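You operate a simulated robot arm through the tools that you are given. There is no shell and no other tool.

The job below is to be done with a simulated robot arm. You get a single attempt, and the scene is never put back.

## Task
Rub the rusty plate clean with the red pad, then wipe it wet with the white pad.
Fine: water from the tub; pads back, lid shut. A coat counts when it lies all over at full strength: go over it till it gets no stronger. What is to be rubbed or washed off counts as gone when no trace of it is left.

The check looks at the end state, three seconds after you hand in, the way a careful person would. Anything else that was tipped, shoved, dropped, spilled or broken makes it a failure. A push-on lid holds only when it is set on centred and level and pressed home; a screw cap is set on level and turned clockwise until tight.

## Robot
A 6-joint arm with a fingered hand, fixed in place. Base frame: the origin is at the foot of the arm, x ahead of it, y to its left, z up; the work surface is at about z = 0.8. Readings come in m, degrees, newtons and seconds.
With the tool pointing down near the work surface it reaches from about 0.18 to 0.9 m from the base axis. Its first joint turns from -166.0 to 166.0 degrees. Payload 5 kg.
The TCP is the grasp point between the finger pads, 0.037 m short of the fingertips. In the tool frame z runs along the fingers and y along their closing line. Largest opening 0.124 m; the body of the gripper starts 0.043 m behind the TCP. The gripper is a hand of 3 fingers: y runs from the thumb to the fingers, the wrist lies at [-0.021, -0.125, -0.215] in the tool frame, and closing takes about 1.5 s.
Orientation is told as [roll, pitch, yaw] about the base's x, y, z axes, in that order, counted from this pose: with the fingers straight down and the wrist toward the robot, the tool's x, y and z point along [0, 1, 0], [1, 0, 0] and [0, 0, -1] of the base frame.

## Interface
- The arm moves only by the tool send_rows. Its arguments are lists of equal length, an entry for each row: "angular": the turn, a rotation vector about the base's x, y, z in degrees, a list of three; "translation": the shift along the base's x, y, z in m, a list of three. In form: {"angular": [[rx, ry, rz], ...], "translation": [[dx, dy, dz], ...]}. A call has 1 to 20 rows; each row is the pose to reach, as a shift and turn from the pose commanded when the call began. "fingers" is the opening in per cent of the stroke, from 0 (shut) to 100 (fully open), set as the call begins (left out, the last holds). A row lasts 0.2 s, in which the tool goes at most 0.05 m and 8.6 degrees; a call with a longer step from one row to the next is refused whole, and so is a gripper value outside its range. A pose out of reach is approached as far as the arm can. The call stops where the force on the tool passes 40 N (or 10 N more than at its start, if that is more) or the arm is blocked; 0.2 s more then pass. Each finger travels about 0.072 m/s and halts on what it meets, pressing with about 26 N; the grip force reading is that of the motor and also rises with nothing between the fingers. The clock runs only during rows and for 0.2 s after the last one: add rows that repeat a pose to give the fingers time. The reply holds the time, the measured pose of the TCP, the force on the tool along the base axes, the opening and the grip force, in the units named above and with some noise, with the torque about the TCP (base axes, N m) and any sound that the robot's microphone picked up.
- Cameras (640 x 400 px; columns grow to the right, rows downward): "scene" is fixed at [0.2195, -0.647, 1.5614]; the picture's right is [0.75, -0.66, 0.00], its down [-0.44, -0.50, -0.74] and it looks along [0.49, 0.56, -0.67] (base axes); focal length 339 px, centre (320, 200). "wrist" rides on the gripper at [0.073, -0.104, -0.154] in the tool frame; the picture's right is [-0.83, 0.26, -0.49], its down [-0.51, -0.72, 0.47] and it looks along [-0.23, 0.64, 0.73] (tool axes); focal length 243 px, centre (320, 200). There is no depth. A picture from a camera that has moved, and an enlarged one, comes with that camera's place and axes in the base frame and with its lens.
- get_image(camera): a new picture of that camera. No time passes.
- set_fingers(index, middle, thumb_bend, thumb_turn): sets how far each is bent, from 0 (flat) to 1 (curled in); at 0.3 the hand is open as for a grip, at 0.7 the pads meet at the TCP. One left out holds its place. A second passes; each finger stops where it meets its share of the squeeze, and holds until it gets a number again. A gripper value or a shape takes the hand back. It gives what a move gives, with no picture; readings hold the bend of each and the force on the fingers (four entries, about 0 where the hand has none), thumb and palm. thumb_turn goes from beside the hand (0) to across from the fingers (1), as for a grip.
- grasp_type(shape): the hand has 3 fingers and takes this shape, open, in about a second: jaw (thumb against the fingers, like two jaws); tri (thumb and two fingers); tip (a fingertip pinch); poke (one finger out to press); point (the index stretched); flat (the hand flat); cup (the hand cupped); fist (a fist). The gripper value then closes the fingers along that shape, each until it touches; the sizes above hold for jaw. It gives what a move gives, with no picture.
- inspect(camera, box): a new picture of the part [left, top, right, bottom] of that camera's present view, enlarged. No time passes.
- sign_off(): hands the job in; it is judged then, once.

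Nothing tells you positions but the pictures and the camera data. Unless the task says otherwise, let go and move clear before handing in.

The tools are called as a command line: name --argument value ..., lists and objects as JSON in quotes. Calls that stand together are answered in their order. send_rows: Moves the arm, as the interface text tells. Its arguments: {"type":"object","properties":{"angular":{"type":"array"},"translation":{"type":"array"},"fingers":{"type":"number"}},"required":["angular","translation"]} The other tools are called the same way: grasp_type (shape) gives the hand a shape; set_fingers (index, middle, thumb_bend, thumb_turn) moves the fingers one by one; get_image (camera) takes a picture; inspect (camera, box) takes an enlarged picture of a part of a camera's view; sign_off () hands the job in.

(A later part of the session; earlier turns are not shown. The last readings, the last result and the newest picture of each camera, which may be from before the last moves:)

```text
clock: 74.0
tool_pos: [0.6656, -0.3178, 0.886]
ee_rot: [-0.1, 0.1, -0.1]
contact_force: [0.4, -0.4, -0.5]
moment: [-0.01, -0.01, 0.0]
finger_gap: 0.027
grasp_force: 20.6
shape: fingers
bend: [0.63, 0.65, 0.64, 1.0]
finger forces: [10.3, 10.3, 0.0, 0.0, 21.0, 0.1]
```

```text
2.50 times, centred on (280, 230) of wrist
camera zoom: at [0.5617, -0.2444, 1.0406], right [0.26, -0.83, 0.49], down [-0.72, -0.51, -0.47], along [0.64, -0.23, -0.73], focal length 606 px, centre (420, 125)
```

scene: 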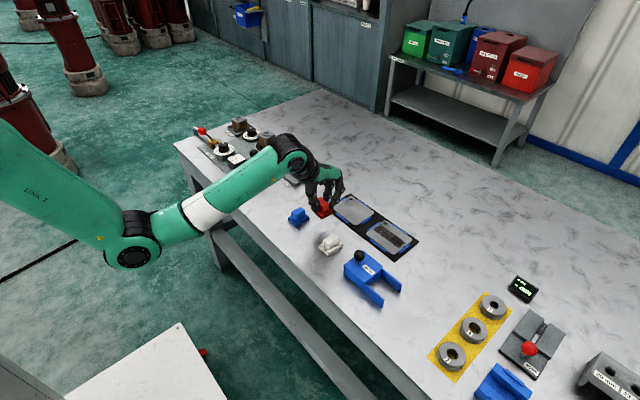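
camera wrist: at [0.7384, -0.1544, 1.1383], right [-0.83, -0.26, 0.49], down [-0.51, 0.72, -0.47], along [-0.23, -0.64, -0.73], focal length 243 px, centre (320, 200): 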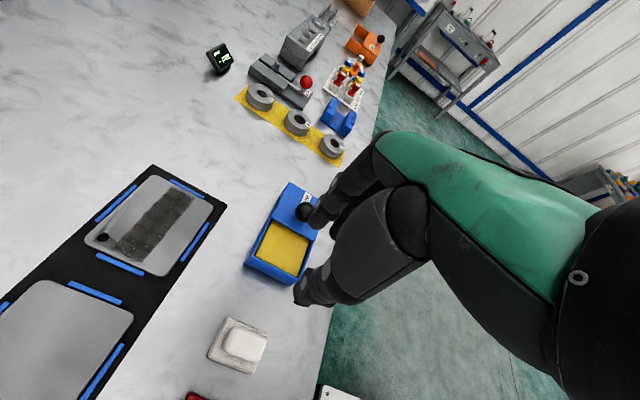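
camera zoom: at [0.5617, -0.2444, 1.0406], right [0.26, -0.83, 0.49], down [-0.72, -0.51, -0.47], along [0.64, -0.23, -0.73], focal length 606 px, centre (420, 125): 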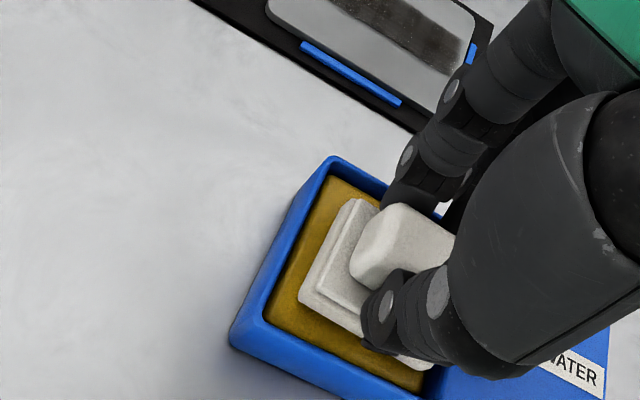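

No contact yet. I'll continue down in small steps.

send_rows --angular '[[0, 0, 0], [0, 0, 0], [0, 0, 0]]' --translation '[[0, 0, -0.0015], [0, 0, -0.003], [0, 0, -0.003]]'

send_rows --angular '[[0, 0, 0], [0, 0, 0], [0, 0, 0]]' --translation '[[0, 0, -0.0015], [0, 0, -0.003], [0, 0, -0.003]]'

inspect --camera "scene" --box '[330, 230, 410, 310]'

inspect --camera "wrist" --box '[200, 150, 360, 310]'

```text
clock: 74.8
tool_pos: [0.6651, -0.3178, 0.8832]
ee_rot: [-0.1, -0.1, -0.1]
contact_force: [0.7, 1.8, 3.3]
moment: [-0.03, -0.07, 0.03]
finger_gap: 0.0268
grasp_force: 21.9
shape: fingers
bend: [0.63, 0.65, 0.64, 1.0]
finger forces: [9.2, 13.0, 0.0, 0.0, 21.6, 0.1]
```

```text
clock: 75.6
tool_pos: [0.6669, -0.3185, 0.8833]
ee_rot: [0.0, -0.3, -0.1]
contact_force: [0.3, 3.9, 25.2]
moment: [0.05, -0.01, 0.06]
finger_gap: 0.0268
grasp_force: 28.3
shape: fingers
bend: [0.63, 0.65, 0.64, 1.0]
finger forces: [11.0, 18.2, 0.0, 0.1, 26.6, 0.0]
```

```text
5.00 times, centred on (370, 270) of scene
camera zoom: at [0.2195, -0.647, 1.5614], right [0.75, -0.66, 0.0], down [-0.44, -0.5, -0.74], along [0.49, 0.56, -0.67], focal length 1696 px, centre (70, -150)
```

zoom: 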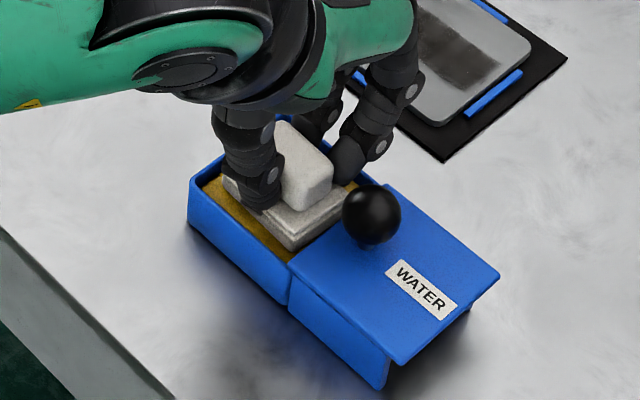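

```text
2.50 times, centred on (280, 230) of wrist
camera zoom: at [0.5619, -0.2443, 1.0366], right [0.26, -0.83, 0.5], down [-0.72, -0.51, -0.47], along [0.64, -0.23, -0.73], focal length 606 px, centre (420, 125)
```

zoom: 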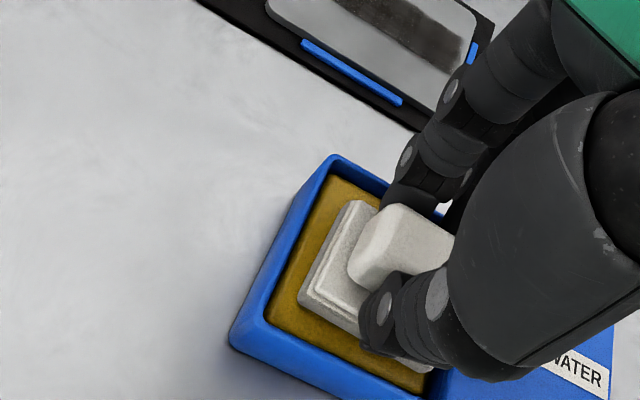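

The sponge is contacted at z ≈ 0.883 and the pad base is turning dark with water. I'll ease the pressure slightly and hold to let it soak.

send_rows --angular '[[0, 0, 0], [0, 0, 0], [0, 0, 0], [0, 0, 0], [0, 0, 0], [0, 0, 0], [0, 0, 0], [0, 0, 0], [0, 0, 0], [0, 0, 0]]' --translation '[[0, 0, 0.0015], [0, 0, 0.0015], [0, 0, 0.0015], [0, 0, 0.0015], [0, 0, 0.0015], [0, 0, 0.0015], [0, 0, 0.0015], [0, 0, 0.0015], [0, 0, 0.0015], [0, 0, 0.0015]]'

inspect --camera "scene" --box '[330, 230, 410, 310]'

send_rows --angular '[[0, 0, 0], [0, 0, 0], [0, 0, 0], [0, 0, 0], [0, 0, 0]]' --translation '[[0, 0, 0.01], [0, 0, 0.03], [0, 0, 0.05], [0, 0, 0.07], [0, 0, 0.07]]'

inspect --camera "scene" --box '[320, 210, 420, 310]'

inspect --camera "wrist" --box '[200, 150, 360, 310]'

```text
clock: 77.8
tool_pos: [0.6647, -0.3188, 0.8828]
ee_rot: [0.0, -0.2, 0.0]
contact_force: [6.2, 1.9, 24.6]
moment: [-0.11, -0.41, 0.06]
finger_gap: 0.0265
grasp_force: 29.2
shape: fingers
bend: [0.63, 0.64, 0.65, 1.0]
finger forces: [14.1, 21.5, 0.0, 0.0, 22.8, 0.1]
```

```text
5.00 times, centred on (370, 270) of scene
camera zoom: at [0.2195, -0.647, 1.5614], right [0.75, -0.66, 0.0], down [-0.44, -0.5, -0.74], along [0.49, 0.56, -0.67], focal length 1696 px, centre (70, -150)
```

zoom: 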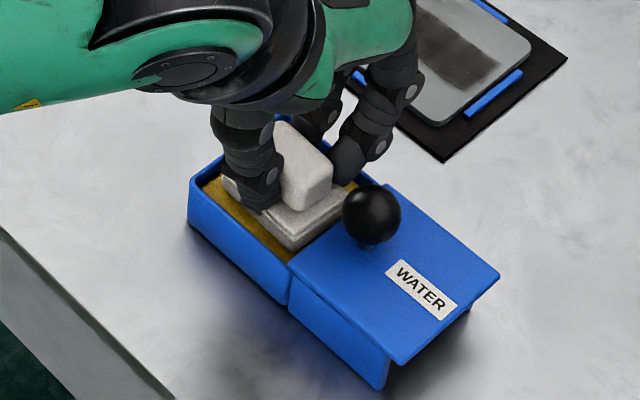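

```text
clock: 79.0
tool_pos: [0.664, -0.3161, 0.9512]
ee_rot: [-0.1, -0.1, 0.0]
contact_force: [0.8, 0.1, 0.6]
moment: [-0.02, 0.02, -0.02]
finger_gap: 0.027
grasp_force: 20.4
shape: fingers
bend: [0.62, 0.64, 0.65, 1.0]
finger forces: [10.4, 10.2, 0.1, 0.0, 20.9, 0.0]
```

```text
4.00 times, centred on (370, 260) of scene
camera zoom: at [0.2195, -0.647, 1.5614], right [0.75, -0.66, 0.0], down [-0.44, -0.5, -0.74], along [0.49, 0.56, -0.67], focal length 1357 px, centre (120, -40)
```

zoom: 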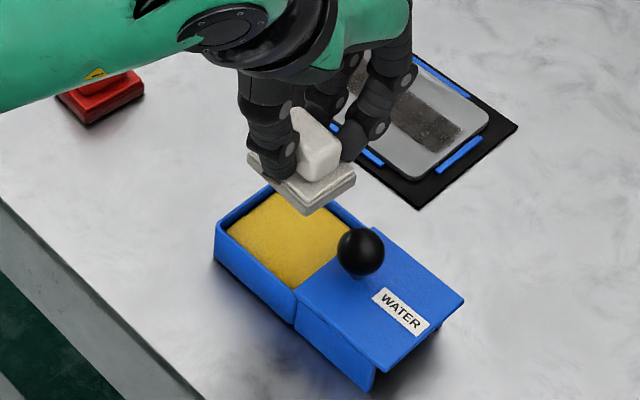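

```text
2.50 times, centred on (280, 230) of wrist
camera zoom: at [0.5609, -0.2442, 1.1056], right [0.26, -0.83, 0.49], down [-0.72, -0.51, -0.47], along [0.64, -0.23, -0.73], focal length 606 px, centre (420, 125)
```

zoom: 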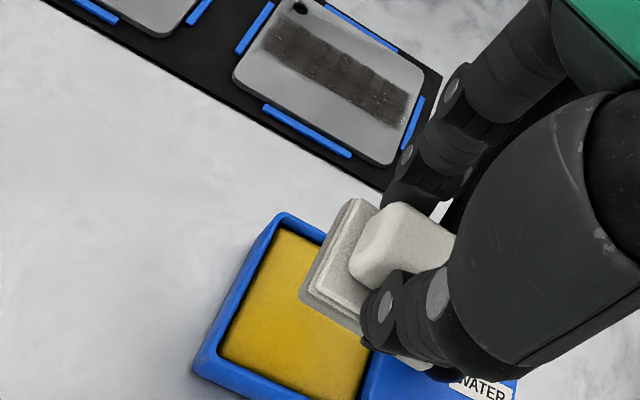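

The pad base is visibly wet. I'll carry it over to the clean plate, going around the second plate.

send_rows --angular '[[0, 0, 0], [0, 0, 0], [0, 0, 0], [0, 0, 0], [0, 0, 0], [0, 0, 0], [0, 0, 0], [0, 0, 0], [0, 0, 0], [0, 0, 0], [0, 0, 0]]' --translation '[[0, 0.04, 0], [0, 0.08, 0], [0, 0.12, 0], [0, 0.16, 0], [0.02, 0.196, 0], [0.06, 0.196, 0], [0.1, 0.196, 0], [0.14, 0.196, 0], [0.158, 0.196, -0.02], [0.158, 0.196, -0.06], [0.158, 0.196, -0.07]]'

inspect --camera "scene" --box '[310, 160, 410, 260]'

inspect --camera "wrist" --box '[180, 150, 380, 350]'

```text
clock: 81.4
tool_pos: [0.8229, -0.1222, 0.8799]
ee_rot: [0.0, 0.0, -0.2]
contact_force: [-0.2, -0.3, -1.4]
moment: [0.0, 0.0, 0.03]
finger_gap: 0.0268
grasp_force: 20.1
shape: fingers
bend: [0.62, 0.64, 0.65, 1.0]
finger forces: [9.9, 10.0, 0.0, 0.0, 20.4, 0.0]
```

```text
4.00 times, centred on (360, 210) of scene
camera zoom: at [0.2195, -0.647, 1.5614], right [0.75, -0.66, 0.0], down [-0.44, -0.5, -0.74], along [0.49, 0.56, -0.67], focal length 1357 px, centre (160, 160)
```

zoom: 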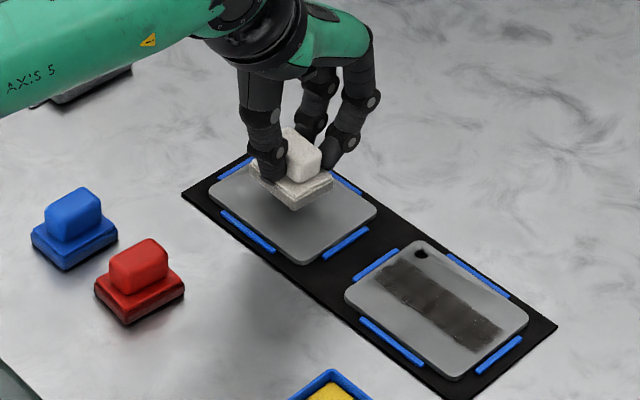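

```text
2.00 times, centred on (280, 250) of wrist
camera zoom: at [0.7202, -0.0494, 1.0356], right [0.26, -0.83, 0.49], down [-0.72, -0.51, -0.47], along [0.64, -0.23, -0.73], focal length 485 px, centre (400, 100)
```

zoom: 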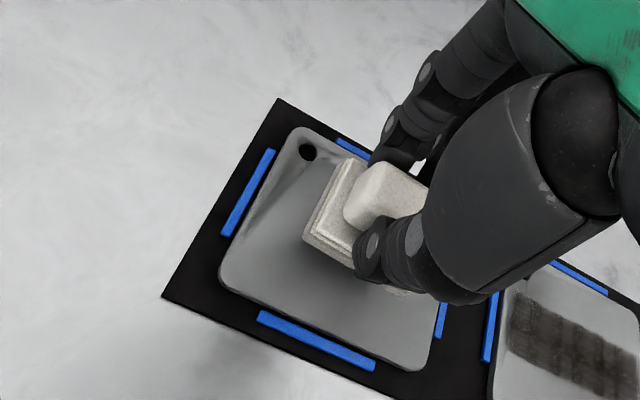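

The wet pad is right over the plate. I'll lower to contact.

send_rows --angular '[[0, 0, 0], [0, 0, 0], [0, 0, 0], [0, 0, 0]]' --translation '[[0, 0, -0.01], [0, 0, -0.014], [0, 0, -0.0155], [0, 0, -0.0155]]'

send_rows --angular '[[0, 0, 0], [0, 0, 0], [0, 0, 0]]' --translation '[[0, 0, -0.001], [0, 0, -0.0015], [0, 0, -0.0015]]'

```text
clock: 82.4
tool_pos: [0.8232, -0.1218, 0.8653]
ee_rot: [-0.1, -0.1, -0.1]
contact_force: [-0.4, -0.4, -1.4]
moment: [-0.04, -0.01, -0.01]
finger_gap: 0.0268
grasp_force: 19.7
shape: fingers
bend: [0.62, 0.64, 0.65, 1.0]
finger forces: [10.0, 9.9, 0.0, 0.1, 20.4, 0.0]
```

```text
clock: 83.2
tool_pos: [0.823, -0.1222, 0.8645]
ee_rot: [0.1, 0.0, 0.1]
contact_force: [0.6, 0.3, -1.3]
moment: [-0.01, -0.03, -0.01]
finger_gap: 0.0267
grasp_force: 20.2
shape: fingers
bend: [0.62, 0.64, 0.65, 1.0]
finger forces: [9.9, 10.1, 0.1, 0.0, 20.4, 0.0]
```

send_rows --angular '[[0, 0, 0], [0, 0, 0], [0, 0, 0]]' --translation '[[0, 0, -0.001], [0, 0, -0.002], [0, 0, -0.002]]'

send_rows --angular '[[0, 0, 0], [0, 0, 0], [0, 0, 0]]' --translation '[[0, 0, -0.001], [0, 0, -0.0015], [0, 0, -0.0015]]'

```text
clock: 84.0
tool_pos: [0.8234, -0.1217, 0.8635]
ee_rot: [0.0, -0.1, 0.0]
contact_force: [0.9, -0.5, 5.6]
moment: [-0.13, -0.1, 0.02]
finger_gap: 0.0269
grasp_force: 21.5
shape: fingers
bend: [0.62, 0.64, 0.65, 1.0]
finger forces: [9.0, 13.1, 0.0, 0.0, 21.4, 0.0]
```

```text
clock: 84.8
tool_pos: [0.8242, -0.1216, 0.8634]
ee_rot: [0.0, -0.2, 0.0]
contact_force: [0.6, 0.9, 14.5]
moment: [-0.1, -0.16, 0.03]
finger_gap: 0.0267
grasp_force: 25.9
shape: fingers
bend: [0.63, 0.64, 0.65, 1.0]
finger forces: [9.8, 17.2, 0.0, 0.1, 24.1, 0.0]
```

The pad is pressing at about 14 N. I'll wipe the whole plate in lanes.

send_rows --angular '[[0, 0, 0], [0, 0, 0], [0, 0, 0], [0, 0, 0], [0, 0, 0], [0, 0, 0], [0, 0, 0], [0, 0, 0], [0, 0, 0], [0, 0, 0], [0, 0, 0], [0, 0, 0], [0, 0, 0], [0, 0, 0], [0, 0, 0], [0, 0, 0], [0, 0, 0], [0, 0, 0], [0, 0, 0], [0, 0, 0]]' --translation '[[0, 0.012, 0.0003], [0, 0.024, 0.0003], [0, 0.034, 0.0003], [-0.012, 0.034, 0.0003], [-0.024, 0.034, 0.0003], [-0.024, 0.022, 0.0003], [-0.024, 0.01, 0.0003], [-0.024, -0.002, 0.0003], [-0.024, -0.014, 0.0003], [-0.024, -0.026, 0.0003], [-0.024, -0.036, 0.0003], [-0.012, -0.036, 0.0003], [0, -0.036, 0.0003], [0, -0.024, 0.0003], [0, -0.012, 0.0003], [0, 0, 0.0003], [0, 0.012, 0.0003], [0, 0.024, 0.0003], [0, 0.034, 0.0003], [0, 0.034, 0.0003]]'

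send_rows --angular '[[0, 0, 0], [0, 0, 0], [0, 0, 0], [0, 0, 0], [0, 0, 0], [0, 0, 0], [0, 0, 0], [0, 0, 0], [0, 0, 0], [0, 0, 0], [0, 0, 0], [0, 0, 0], [0, 0, 0]]' --translation '[[0.01, 0, 0], [0.018, 0, 0], [0.018, -0.012, 0], [0.018, -0.024, 0], [0.018, -0.036, 0], [0.018, -0.048, 0], [0.018, -0.06, 0], [0.018, -0.07, 0], [0.009, -0.07, 0], [0, -0.07, 0], [0, -0.058, 0], [0, -0.046, 0], [0, -0.034, 0]]'

inspect --camera "scene" --box '[310, 160, 410, 260]'

inspect --camera "wrist" --box '[180, 150, 380, 350]'

```text
clock: 89.0
tool_pos: [0.8221, -0.0877, 0.8622]
ee_rot: [-0.1, 0.0, 0.0]
contact_force: [-0.1, -6.7, 15.1]
moment: [-0.29, 0.04, -0.03]
finger_gap: 0.0269
grasp_force: 27.6
shape: fingers
bend: [0.71, 0.65, 0.65, 1.0]
finger forces: [11.5, 16.7, 0.1, 0.1, 27.0, 0.0]
```

```text
clock: 91.8
tool_pos: [0.8226, -0.122, 0.8627]
ee_rot: [-0.1, -0.1, -0.2]
contact_force: [-0.6, -8.0, 19.1]
moment: [-0.32, -0.13, -0.05]
finger_gap: 0.0268
grasp_force: 29.4
shape: fingers
bend: [0.71, 0.65, 0.65, 1.0]
finger forces: [14.3, 16.6, 0.1, 0.0, 27.2, 0.0]
```

```text
4.00 times, centred on (360, 210) of scene
camera zoom: at [0.2195, -0.647, 1.5614], right [0.75, -0.66, 0.0], down [-0.44, -0.5, -0.74], along [0.49, 0.56, -0.67], focal length 1357 px, centre (160, 160)
```

zoom: 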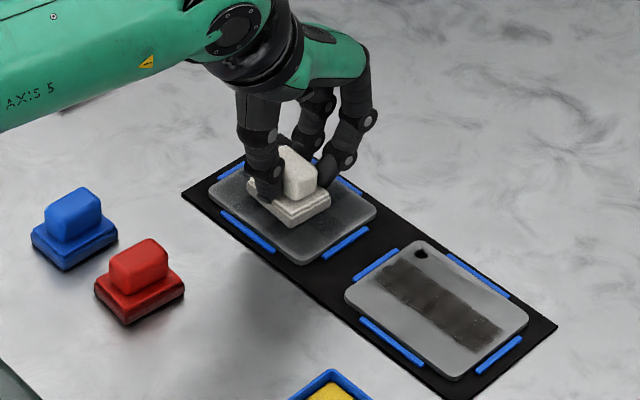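

```text
2.00 times, centred on (280, 250) of wrist
camera zoom: at [0.7196, -0.0489, 1.0167], right [0.26, -0.83, 0.49], down [-0.72, -0.51, -0.47], along [0.64, -0.23, -0.73], focal length 485 px, centre (400, 100)
```

zoom: 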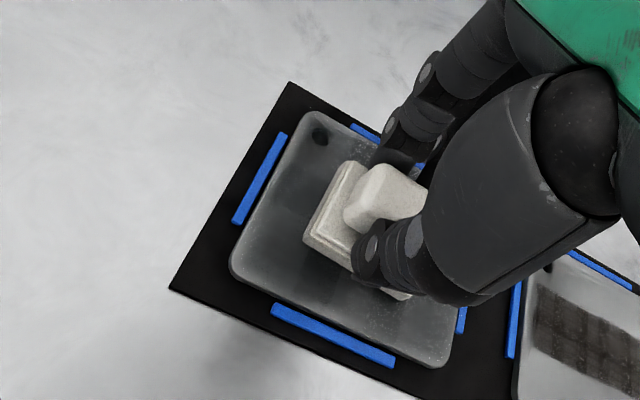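

The plate is darkening with water, heavier in the middle than at the edges. The index finger bend changed, so I'll check the grip before continuing.

inspect --camera "scene" --box '[350, 180, 410, 240]'

inspect --camera "wrist" --box '[260, 190, 360, 290]'

```text
6.67 times, centred on (380, 210) of scene
camera zoom: at [0.2195, -0.647, 1.5614], right [0.75, -0.66, 0.0], down [-0.44, -0.5, -0.74], along [0.49, 0.56, -0.67], focal length 2262 px, centre (-80, 133)
```

zoom: 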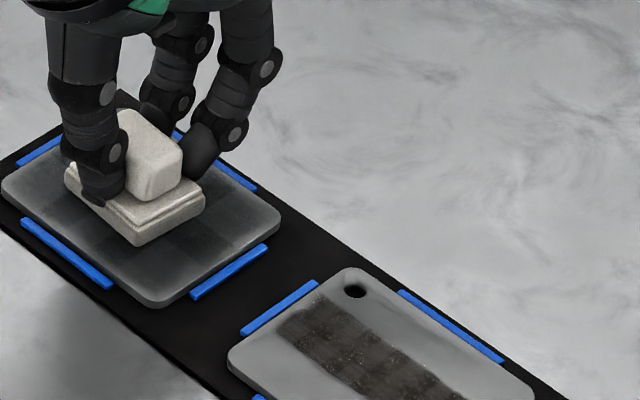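

```text
4.00 times, centred on (310, 240) of wrist
camera zoom: at [0.7196, -0.0489, 1.0167], right [0.26, -0.83, 0.49], down [-0.72, -0.51, -0.47], along [0.64, -0.23, -0.73], focal length 970 px, centre (360, 40)
```

zoom: 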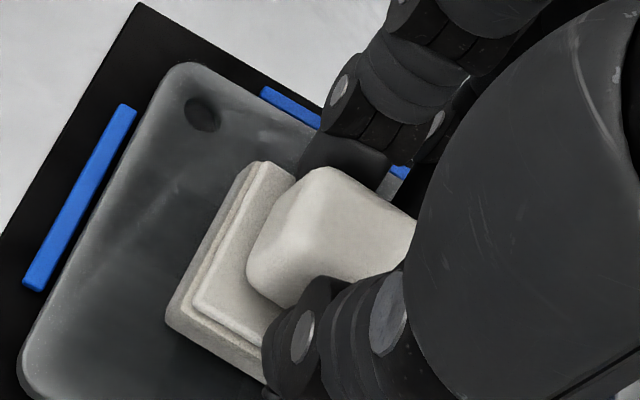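

The index finger seems to have crept around the handle edge under the heavy pressure. I'll ease the pressure and re-seat the index finger while the pad rests on the plate.

send_rows --angular '[[0, 0, 0], [0, 0, 0], [0, 0, 0]]' --translation '[[0, 0, 0.001], [0, 0, 0.002], [0, 0, 0.002]]'

set_fingers --index 0.58

inspect --camera "wrist" --box '[260, 190, 360, 290]'

inspect --camera "scene" --box '[350, 180, 410, 240]'

```text
clock: 92.6
tool_pos: [0.8204, -0.1197, 0.8645]
ee_rot: [0.0, 0.1, 0.0]
contact_force: [2.4, -1.6, 6.7]
moment: [-0.09, -0.2, -0.03]
finger_gap: 0.0269
grasp_force: 25.4
shape: fingers
bend: [0.71, 0.65, 0.65, 1.0]
finger forces: [12.1, 14.9, 0.0, 0.0, 23.7, 0.0]
```

```text
clock: 93.6
tool_pos: [0.8224, -0.1215, 0.8638]
ee_rot: [0.0, 0.1, 0.0]
contact_force: [-2.9, 1.8, 7.3]
moment: [0.0, 0.01, 0.04]
finger_gap: 0.0349
grasp_force: 18.9
shape: fingers
bend: [0.57, 0.64, 0.67, 1.0]
finger forces: [0.1, 16.8, 0.0, 0.0, 21.3, 0.0]
```

```text
4.00 times, centred on (310, 240) of wrist
camera zoom: at [0.7195, -0.0484, 1.0184], right [0.26, -0.83, 0.49], down [-0.72, -0.51, -0.47], along [0.64, -0.23, -0.73], focal length 970 px, centre (360, 40)
```

zoom: 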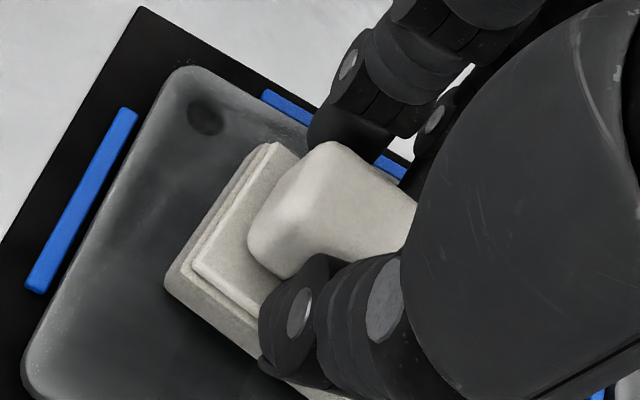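

```text
6.67 times, centred on (380, 210) of scene
camera zoom: at [0.2195, -0.647, 1.5614], right [0.75, -0.66, 0.0], down [-0.44, -0.5, -0.74], along [0.49, 0.56, -0.67], focal length 2262 px, centre (-80, 133)
```

zoom: 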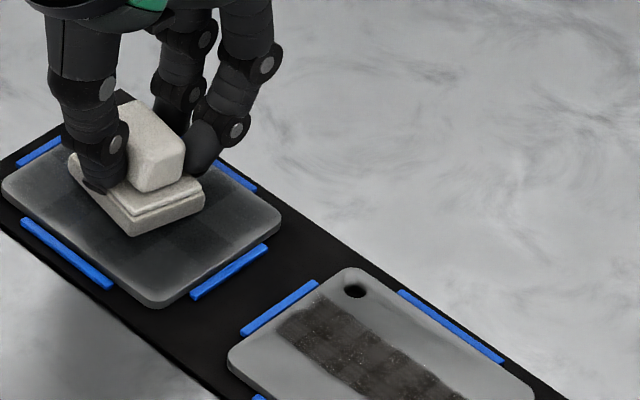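

I'll fully release the pad while it lies on the plate, then regrip it squarely.

set_fingers --index 0.57 --middle 0.57 --thumb_bend 0.57

inspect --camera "wrist" --box '[260, 190, 360, 290]'

inspect --camera "scene" --box '[350, 180, 410, 240]'

```text
clock: 94.6
tool_pos: [0.8225, -0.1214, 0.8636]
ee_rot: [0.0, 0.0, 0.1]
contact_force: [-0.3, -0.1, 0.4]
moment: [0.0, -0.02, -0.02]
finger_gap: 0.0484
grasp_force: 0.0
shape: fingers
bend: [0.56, 0.56, 0.56, 1.0]
finger forces: [0.0, 0.1, 0.0, 0.0, 0.1, 0.0]
```

```text
4.00 times, centred on (310, 240) of wrist
camera zoom: at [0.7198, -0.0485, 1.0181], right [0.26, -0.83, 0.49], down [-0.72, -0.51, -0.47], along [0.64, -0.23, -0.73], focal length 970 px, centre (360, 40)
```

zoom: 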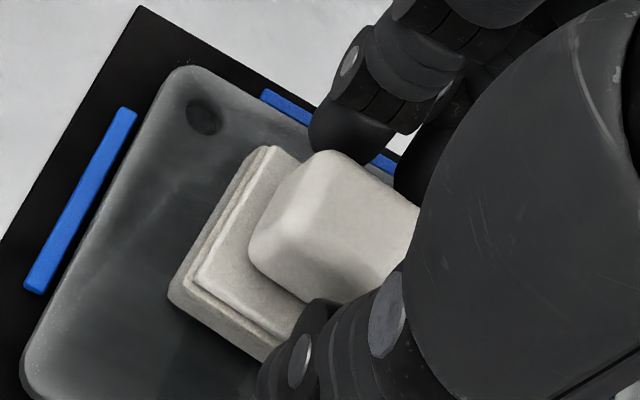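

```text
6.67 times, centred on (380, 210) of scene
camera zoom: at [0.2195, -0.647, 1.5614], right [0.75, -0.66, 0.0], down [-0.44, -0.5, -0.74], along [0.49, 0.56, -0.67], focal length 2262 px, centre (-80, 133)
```

zoom: 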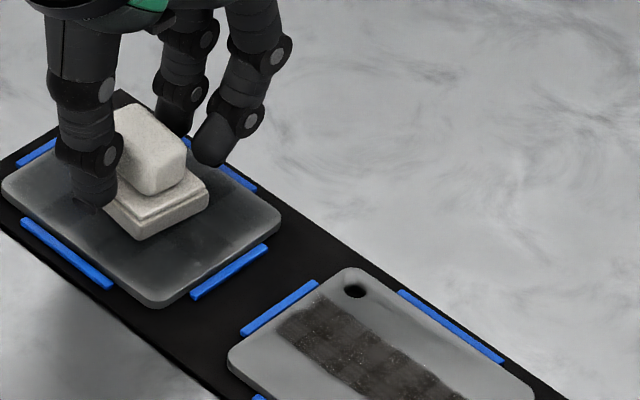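

The pad lies flat and straight on the plate. I'll shift 2 mm to centre the fingers, go 2.5 mm lower for a better hold, and regrip.

send_rows --angular '[[0, 0, 0], [0, 0, 0], [0, 0, 0]]' --translation '[[0, -0.002, 0], [0, -0.002, -0.0025], [0, -0.002, -0.0025]]'

set_fingers --index 0.75 --middle 0.75 --thumb_bend 0.75

inspect --camera "wrist" --box '[260, 190, 360, 290]'

inspect --camera "scene" --box '[350, 180, 410, 240]'

```text
clock: 95.4
tool_pos: [0.823, -0.1222, 0.8608]
ee_rot: [0.0, 0.1, 0.0]
contact_force: [0.2, 0.2, -0.1]
moment: [-0.02, 0.0, 0.01]
finger_gap: 0.0484
grasp_force: 0.1
shape: fingers
bend: [0.56, 0.56, 0.56, 1.0]
finger forces: [0.0, 0.1, 0.0, 0.0, 0.1, 0.1]
```

```text
clock: 96.4
tool_pos: [0.8234, -0.1236, 0.863]
ee_rot: [0.0, -0.3, -0.1]
contact_force: [4.3, -0.8, 12.0]
moment: [-0.1, -0.26, 0.04]
finger_gap: 0.0279
grasp_force: 28.1
shape: fingers
bend: [0.63, 0.65, 0.63, 1.0]
finger forces: [15.3, 18.2, 0.1, 0.1, 22.9, 0.0]
```

```text
4.00 times, centred on (310, 240) of wrist
camera zoom: at [0.7202, -0.0505, 1.0167], right [0.26, -0.83, 0.49], down [-0.72, -0.51, -0.47], along [0.64, -0.23, -0.73], focal length 970 px, centre (360, 40)
```

zoom: 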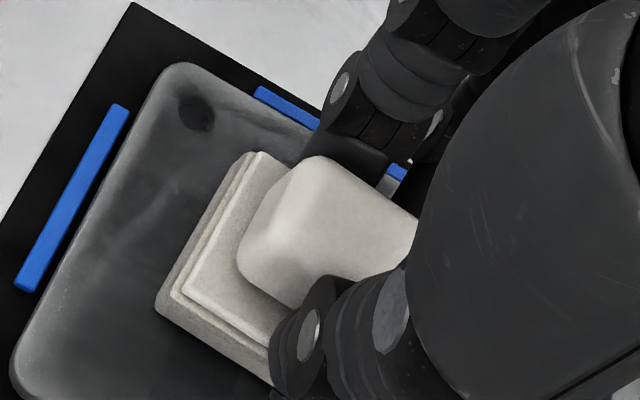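

```text
6.67 times, centred on (380, 210) of scene
camera zoom: at [0.2195, -0.647, 1.5614], right [0.75, -0.66, 0.0], down [-0.44, -0.5, -0.74], along [0.49, 0.56, -0.67], focal length 2262 px, centre (-80, 133)
```

zoom: 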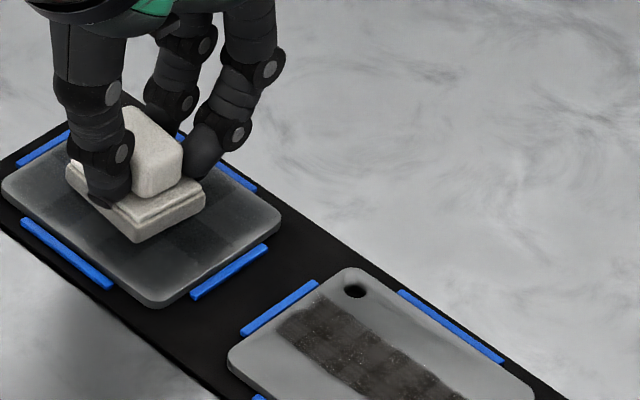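

The grip is square again, with the fingertips resting on the pad base. I'll ease the pressure a bit and wipe with more passes, especially along the edges.

send_rows --angular '[[0, 0, 0], [0, 0, 0], [0, 0, 0], [0, 0, 0], [0, 0, 0], [0, 0, 0], [0, 0, 0], [0, 0, 0], [0, 0, 0], [0, 0, 0], [0, 0, 0], [0, 0, 0], [0, 0, 0], [0, 0, 0], [0, 0, 0], [0, 0, 0], [0, 0, 0], [0, 0, 0]]' --translation '[[0, 0, 0.0012], [0.01, 0, 0.0012], [0.02, 0, 0.0012], [0.02, 0.012, 0.0012], [0.02, 0.024, 0.0012], [0.02, 0.034, 0.0012], [0.02, 0.022, 0.0012], [0.02, 0.01, 0.0012], [0.02, -0.002, 0.0012], [0.02, -0.014, 0.0012], [0.02, -0.026, 0.0012], [0.02, -0.034, 0.0012], [0.01, -0.034, 0.0012], [0, -0.034, 0.0012], [-0.01, -0.034, 0.0012], [-0.02, -0.034, 0.0012], [-0.025, -0.034, 0.0012], [-0.025, -0.034, 0.0012]]'

send_rows --angular '[[0, 0, 0], [0, 0, 0], [0, 0, 0], [0, 0, 0], [0, 0, 0], [0, 0, 0], [0, 0, 0], [0, 0, 0], [0, 0, 0], [0, 0, 0], [0, 0, 0], [0, 0, 0], [0, 0, 0], [0, 0, 0]]' --translation '[[0, 0.012, 0], [0, 0.024, 0], [0, 0.036, 0], [0, 0.048, 0], [0, 0.06, 0], [0, 0.068, 0], [0.01, 0.068, 0], [0.02, 0.068, 0], [0.03, 0.068, 0], [0.04, 0.068, 0], [0.045, 0.068, 0], [0.035, 0.068, 0], [0.025, 0.068, 0], [0.025, 0.068, 0]]'

inspect --camera "wrist" --box '[180, 150, 380, 350]'

inspect --camera "scene" --box '[340, 170, 420, 250]'

```text
clock: 100.2
tool_pos: [0.7978, -0.1585, 0.8622]
ee_rot: [0.0, -0.1, -0.1]
contact_force: [0.9, -0.9, 6.0]
moment: [-0.07, -0.03, 0.03]
finger_gap: 0.0276
grasp_force: 24.6
shape: fingers
bend: [0.71, 0.65, 0.64, 1.0]
finger forces: [12.5, 12.7, 0.1, 0.1, 24.6, 0.0]
```

```text
clock: 103.2
tool_pos: [0.824, -0.0896, 0.8626]
ee_rot: [0.0, 0.0, 0.1]
contact_force: [0.4, 1.2, 3.0]
moment: [-0.01, -0.02, -0.01]
finger_gap: 0.0276
grasp_force: 24.1
shape: fingers
bend: [0.71, 0.65, 0.64, 1.0]
finger forces: [11.4, 12.1, 0.1, 0.0, 24.3, 0.0]
```

```text
2.00 times, centred on (280, 250) of wrist
camera zoom: at [0.7204, -0.0166, 1.017], right [0.26, -0.83, 0.49], down [-0.72, -0.51, -0.47], along [0.64, -0.23, -0.73], focal length 485 px, centre (400, 100)
```

zoom: 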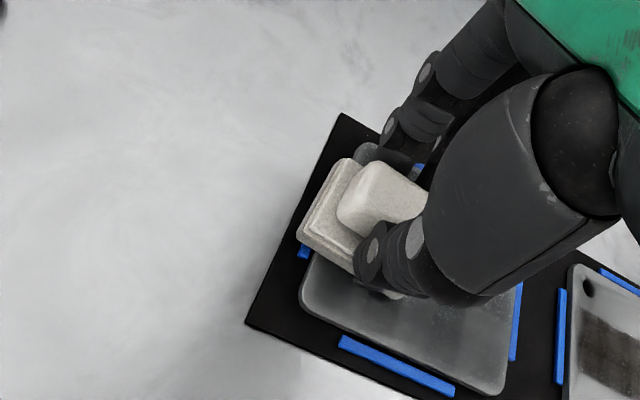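

```text
5.00 times, centred on (380, 210) of scene
camera zoom: at [0.2195, -0.647, 1.5614], right [0.75, -0.66, 0.0], down [-0.44, -0.5, -0.74], along [0.49, 0.56, -0.67], focal length 1696 px, centre (20, 150)
```

zoom: 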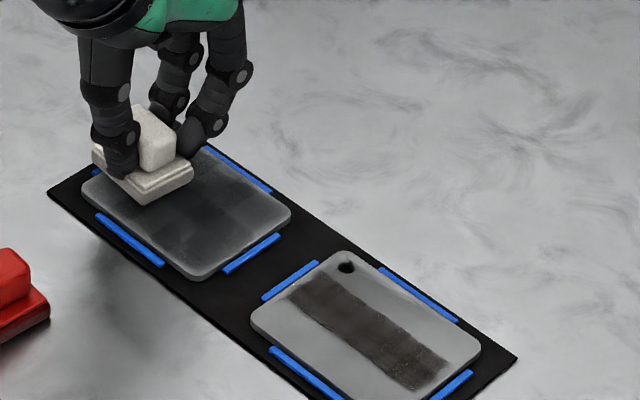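

The edges look lighter than the middle and the pad looks drier. I'll lift off and look at the plate unobstructed.

send_rows --angular '[[0, 0, 0], [0, 0, 0], [0, 0, 0], [0, 0, 0], [0, 0, 0], [0, 0, 0], [0, 0, 0], [0, 0, 0]]' --translation '[[0, -0.02, 0.02], [0, -0.02, 0.05], [-0.03, -0.03, 0.088], [-0.07, -0.04, 0.088], [-0.11, -0.06, 0.088], [-0.14, -0.09, 0.088], [-0.157, -0.11, 0.088], [-0.157, -0.11, 0.088]]'

inspect --camera "scene" --box '[330, 180, 410, 240]'

inspect --camera "wrist" --box '[180, 100, 380, 300]'

```text
clock: 105.0
tool_pos: [0.6679, -0.2007, 0.9493]
ee_rot: [-0.1, 0.1, 0.0]
contact_force: [-0.8, 0.0, -0.3]
moment: [-0.02, 0.01, -0.01]
finger_gap: 0.0279
grasp_force: 22.1
shape: fingers
bend: [0.71, 0.65, 0.64, 1.0]
finger forces: [10.6, 10.2, 0.0, 0.0, 22.8, 0.0]
```

```text
6.67 times, centred on (370, 210) of scene
camera zoom: at [0.2195, -0.647, 1.5614], right [0.75, -0.66, 0.0], down [-0.44, -0.5, -0.74], along [0.49, 0.56, -0.67], focal length 2262 px, centre (-13, 133)
```

zoom: 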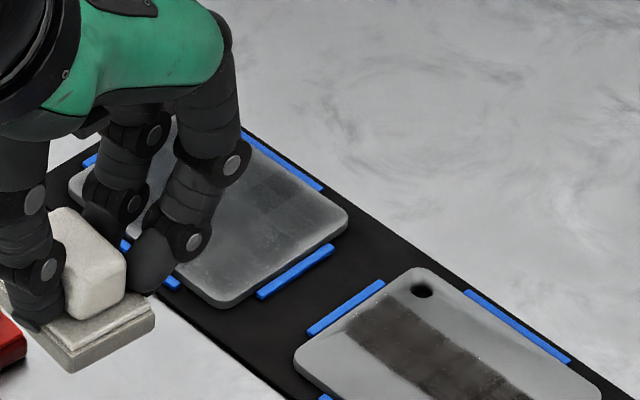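

```text
2.00 times, centred on (280, 200) of wrist
camera zoom: at [0.5634, -0.1271, 1.1053], right [0.26, -0.83, 0.49], down [-0.72, -0.51, -0.47], along [0.64, -0.23, -0.73], focal length 485 px, centre (400, 200)
```

zoom: 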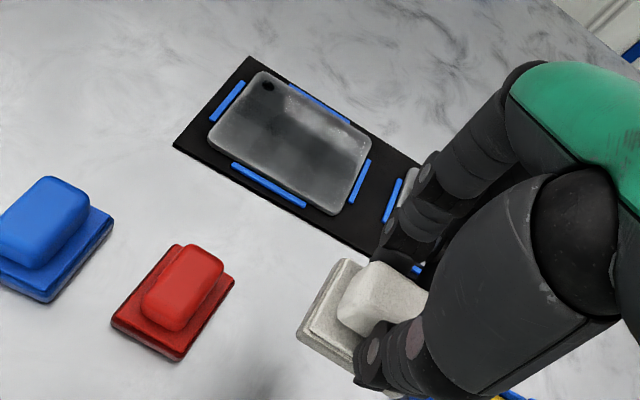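

The plate is only partly wet, with the edges and the -x/-y corner lighter. I'll re-dip the pad at the sponge.

send_rows --angular '[[0, 0, 0], [0, 0, 0], [0, 0, 0], [0, 0, 0], [0, 0, 0], [0, 0, 0], [0, 0, 0]]' --translation '[[-0.001, -0.04, 0], [-0.002, -0.08, 0], [-0.002, -0.117, 0], [-0.002, -0.117, -0.03], [-0.002, -0.117, -0.045], [-0.002, -0.117, -0.055], [-0.002, -0.117, -0.055]]'

inspect --camera "scene" --box '[330, 230, 410, 310]'

inspect --camera "wrist" --box '[200, 150, 360, 310]'

```text
clock: 106.6
tool_pos: [0.6643, -0.3166, 0.8953]
ee_rot: [0.0, 0.0, 0.0]
contact_force: [0.2, 1.0, -0.5]
moment: [0.02, -0.02, 0.0]
finger_gap: 0.0274
grasp_force: 21.1
shape: fingers
bend: [0.71, 0.65, 0.64, 1.0]
finger forces: [10.3, 10.1, 0.0, 0.1, 22.5, 0.1]
```

```text
5.00 times, centred on (370, 270) of scene
camera zoom: at [0.2195, -0.647, 1.5614], right [0.75, -0.66, 0.0], down [-0.44, -0.5, -0.74], along [0.49, 0.56, -0.67], focal length 1696 px, centre (70, -150)
```

zoom: 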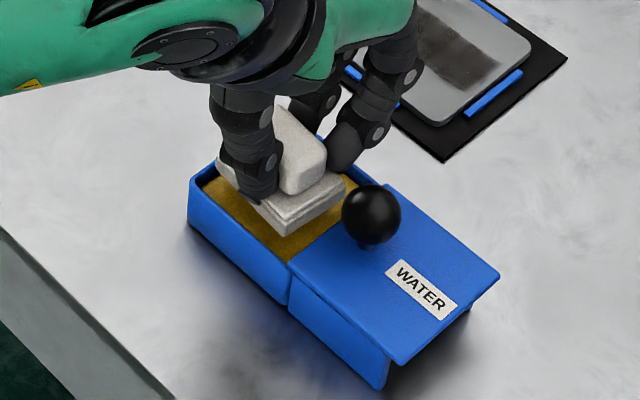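

```text
2.50 times, centred on (280, 230) of wrist
camera zoom: at [0.5609, -0.2436, 1.0496], right [0.26, -0.83, 0.49], down [-0.72, -0.51, -0.47], along [0.64, -0.23, -0.73], focal length 606 px, centre (420, 125)
```

zoom: 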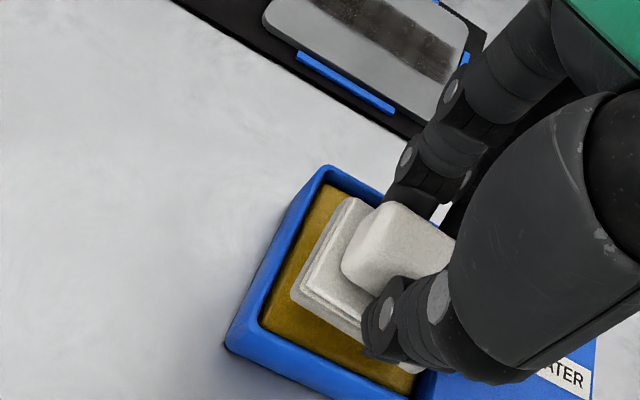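

Alignment is good again. I'll lower to press the sponge.

send_rows --angular '[[0, 0, 0], [0, 0, 0], [0, 0, 0], [0, 0, 0], [0, 0, 0]]' --translation '[[0, -0.001, -0.005], [0, -0.001, -0.009], [0, -0.001, -0.011], [0, -0.001, -0.012], [0, -0.001, -0.012]]'

```text
clock: 107.8
tool_pos: [0.6641, -0.3179, 0.8835]
ee_rot: [0.0, 0.0, -0.1]
contact_force: [0.9, -0.3, -0.6]
moment: [-0.02, -0.01, -0.03]
finger_gap: 0.0278
grasp_force: 21.5
shape: fingers
bend: [0.71, 0.65, 0.64, 1.0]
finger forces: [10.3, 10.1, 0.0, 0.0, 22.4, 0.1]
```

send_rows --angular '[[0, 0, 0], [0, 0, 0], [0, 0, 0]]' --translation '[[0, 0, -0.001], [0, 0, -0.002], [0, 0, -0.002]]'

send_rows --angular '[[0, 0, 0], [0, 0, 0], [0, 0, 0], [0, 0, 0], [0, 0, 0], [0, 0, 0], [0, 0, 0], [0, 0, 0]]' --translation '[[0, 0, -0.001], [0, 0, -0.001], [0, 0, -0.001], [0, 0, -0.001], [0, 0, -0.001], [0, 0, -0.001], [0, 0, -0.001], [0, 0, -0.001]]'

inspect --camera "wrist" --box '[200, 150, 360, 310]'

```text
clock: 108.6
tool_pos: [0.6634, -0.3178, 0.8822]
ee_rot: [-0.1, -0.1, -0.2]
contact_force: [-1.7, 1.4, 10.8]
moment: [0.01, 0.02, -0.02]
finger_gap: 0.0274
grasp_force: 24.5
shape: fingers
bend: [0.71, 0.65, 0.64, 1.0]
finger forces: [11.1, 11.6, 0.0, 0.0, 25.9, 0.0]
```

```text
clock: 110.4
tool_pos: [0.6649, -0.3179, 0.8817]
ee_rot: [-0.1, -0.2, -0.1]
contact_force: [4.2, 1.0, 27.8]
moment: [-0.02, -0.2, 0.01]
finger_gap: 0.0275
grasp_force: 31.8
shape: fingers
bend: [0.71, 0.65, 0.64, 1.0]
finger forces: [19.3, 15.9, 0.0, 0.0, 28.6, 0.0]
```

```text
2.50 times, centred on (280, 230) of wrist
camera zoom: at [0.5605, -0.2444, 1.0362], right [0.26, -0.83, 0.49], down [-0.72, -0.51, -0.47], along [0.64, -0.23, -0.73], focal length 606 px, centre (420, 125)
```

zoom: 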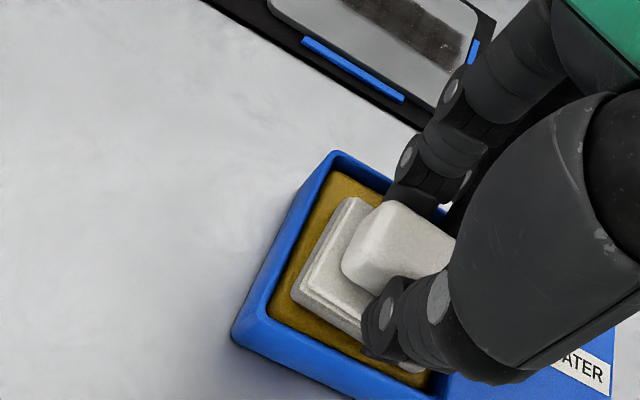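

The pad is well pressed on the sponge. I'll lift and carry it back to the plate, this time starting at the light -x/-y corner.

send_rows --angular '[[0, 0, 0], [0, 0, 0], [0, 0, 0], [0, 0, 0], [0, 0, 0], [0, 0, 0], [0, 0, 0], [0, 0, 0], [0, 0, 0], [0, 0, 0], [0, 0, 0], [0, 0, 0], [0, 0, 0], [0, 0, 0], [0, 0, 0]]' --translation '[[0, 0, 0.0], [0, 0, 0.01], [0, 0, 0.04], [0, 0, 0.068], [0, 0.04, 0.068], [0, 0.08, 0.068], [0, 0.12, 0.068], [0, 0.16, 0.068], [0.03, 0.162, 0.068], [0.07, 0.162, 0.068], [0.11, 0.162, 0.068], [0.135, 0.162, 0.05], [0.135, 0.162, 0.02], [0.135, 0.162, -0.008], [0.135, 0.162, -0.012]]'

inspect --camera "scene" --box '[340, 170, 420, 250]'

inspect --camera "wrist" --box '[180, 150, 380, 350]'

```text
clock: 113.6
tool_pos: [0.7999, -0.155, 0.8661]
ee_rot: [0.1, -0.1, 0.0]
contact_force: [-0.9, -0.1, -0.5]
moment: [0.0, -0.02, -0.03]
finger_gap: 0.0274
grasp_force: 20.9
shape: fingers
bend: [0.71, 0.65, 0.64, 1.0]
finger forces: [10.0, 10.1, 0.0, 0.0, 22.4, 0.0]
```

```text
5.00 times, centred on (380, 210) of scene
camera zoom: at [0.2195, -0.647, 1.5614], right [0.75, -0.66, 0.0], down [-0.44, -0.5, -0.74], along [0.49, 0.56, -0.67], focal length 1696 px, centre (20, 150)
```

zoom: 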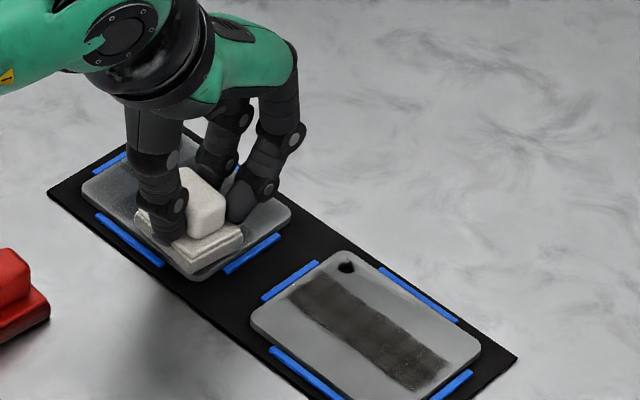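

```text
2.00 times, centred on (280, 250) of wrist
camera zoom: at [0.6956, -0.0823, 1.0219], right [0.26, -0.83, 0.49], down [-0.72, -0.51, -0.47], along [0.64, -0.23, -0.73], focal length 485 px, centre (400, 100)
```

zoom: 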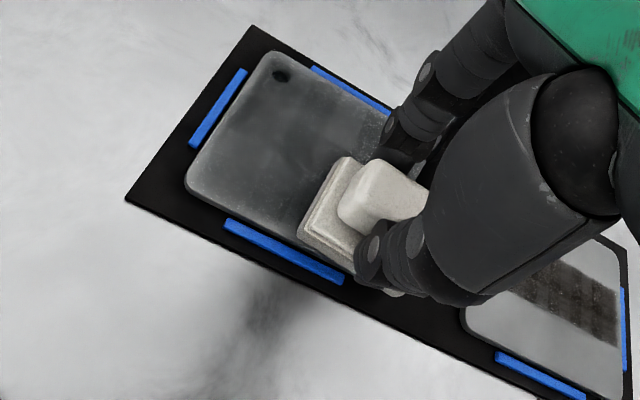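

The pad hovers over the lighter corner. I'll touch down and wipe the edge lanes first.

send_rows --angular '[[0, 0, 0], [0, 0, 0], [0, 0, 0], [0, 0, 0], [0, 0, 0], [0, 0, 0], [0, 0, 0], [0, 0, 0], [0, 0, 0], [0, 0, 0], [0, 0, 0], [0, 0, 0], [0, 0, 0], [0, 0, 0], [0, 0, 0], [0, 0, 0], [0, 0, 0], [0, 0, 0], [0, 0, 0], [0, 0, 0]]' --translation '[[0, 0, -0.002], [0, 0, -0.0035], [-0.003, -0.005, -0.0035], [-0.003, 0.007, -0.0035], [-0.003, 0.02, -0.0035], [-0.003, 0.032, -0.0035], [-0.003, 0.044, -0.0035], [-0.003, 0.056, -0.0035], [-0.003, 0.07, -0.0035], [0.01, 0.07, -0.0035], [0.02, 0.07, -0.0035], [0.03, 0.07, -0.0035], [0.045, 0.07, -0.0035], [0.045, 0.058, -0.0035], [0.045, 0.046, -0.0035], [0.045, 0.034, -0.0035], [0.045, 0.022, -0.0035], [0.045, 0.01, -0.0035], [0.045, -0.004, -0.0035], [0.045, -0.004, -0.0035]]'

send_rows --angular '[[0, 0, 0], [0, 0, 0], [0, 0, 0], [0, 0, 0], [0, 0, 0], [0, 0, 0], [0, 0, 0], [0, 0, 0], [0, 0, 0], [0, 0, 0], [0, 0, 0], [0, 0, 0], [0, 0, 0], [0, 0, 0], [0, 0, 0], [0, 0, 0], [0, 0, 0]]' --translation '[[-0.012, 0, 0], [-0.024, 0, 0], [-0.036, 0, 0], [-0.048, 0, 0], [-0.048, 0.012, 0], [-0.048, 0.024, 0], [-0.048, 0.036, 0], [-0.048, 0.048, 0], [-0.048, 0.06, 0], [-0.048, 0.073, 0], [-0.036, 0.073, 0], [-0.024, 0.073, 0], [-0.024, 0.06, 0], [-0.024, 0.047, 0], [-0.024, 0.034, 0], [-0.024, 0.021, 0], [-0.024, 0.01, 0]]'

inspect --camera "wrist" --box '[180, 150, 380, 350]'

inspect --camera "scene" --box '[340, 170, 420, 250]'

```text
clock: 117.8
tool_pos: [0.8436, -0.1594, 0.8655]
ee_rot: [0.1, 0.0, 0.0]
contact_force: [0.2, -0.9, -0.9]
moment: [0.01, 0.01, 0.0]
finger_gap: 0.0274
grasp_force: 20.9
shape: fingers
bend: [0.71, 0.65, 0.64, 1.0]
finger forces: [10.0, 10.1, 0.0, 0.0, 22.2, 0.0]
```

```text
clock: 121.4
tool_pos: [0.8193, -0.15, 0.8647]
ee_rot: [0.1, 0.0, 0.0]
contact_force: [0.0, 0.0, -1.2]
moment: [-0.01, 0.01, 0.0]
finger_gap: 0.0271
grasp_force: 21.2
shape: fingers
bend: [0.71, 0.65, 0.64, 1.0]
finger forces: [9.8, 10.0, 0.0, 0.0, 22.1, 0.0]
```

```text
2.00 times, centred on (280, 250) of wrist
camera zoom: at [0.7169, -0.0766, 1.0194], right [0.26, -0.83, 0.49], down [-0.72, -0.51, -0.47], along [0.64, -0.23, -0.73], focal length 485 px, centre (400, 100)
```

zoom: 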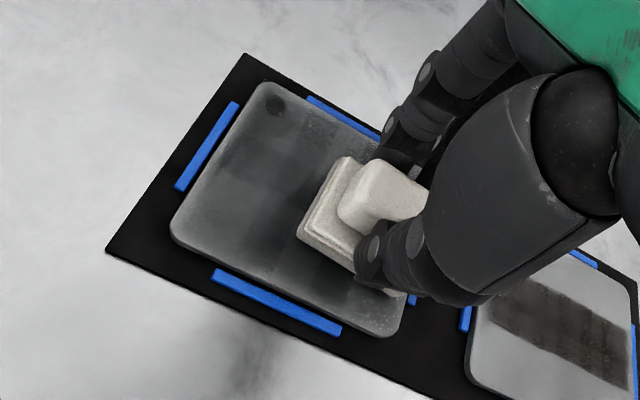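

```text
5.00 times, centred on (380, 210) of scene
camera zoom: at [0.2195, -0.647, 1.5614], right [0.75, -0.66, 0.0], down [-0.44, -0.5, -0.74], along [0.49, 0.56, -0.67], focal length 1696 px, centre (20, 150)
```

zoom: 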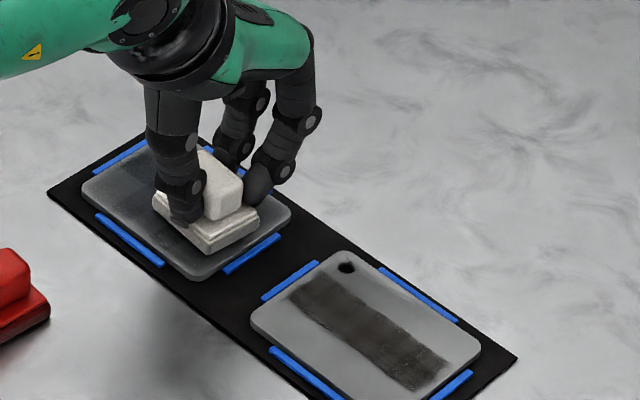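

The pad was barely touching during that pass. I'll lower about 2 mm to real contact and repeat.

send_rows --angular '[[0, 0, 0], [0, 0, 0], [0, 0, 0]]' --translation '[[-0.02, -0.008, -0.001], [-0.022, -0.01, -0.002], [-0.022, -0.01, -0.0025]]'

```text
clock: 122.2
tool_pos: [0.798, -0.1602, 0.8639]
ee_rot: [-0.1, -0.1, -0.1]
contact_force: [0.4, 2.2, 1.8]
moment: [-0.04, -0.03, 0.02]
finger_gap: 0.0274
grasp_force: 21.8
shape: fingers
bend: [0.71, 0.65, 0.64, 1.0]
finger forces: [9.4, 10.8, 0.0, 0.1, 22.9, 0.1]
```

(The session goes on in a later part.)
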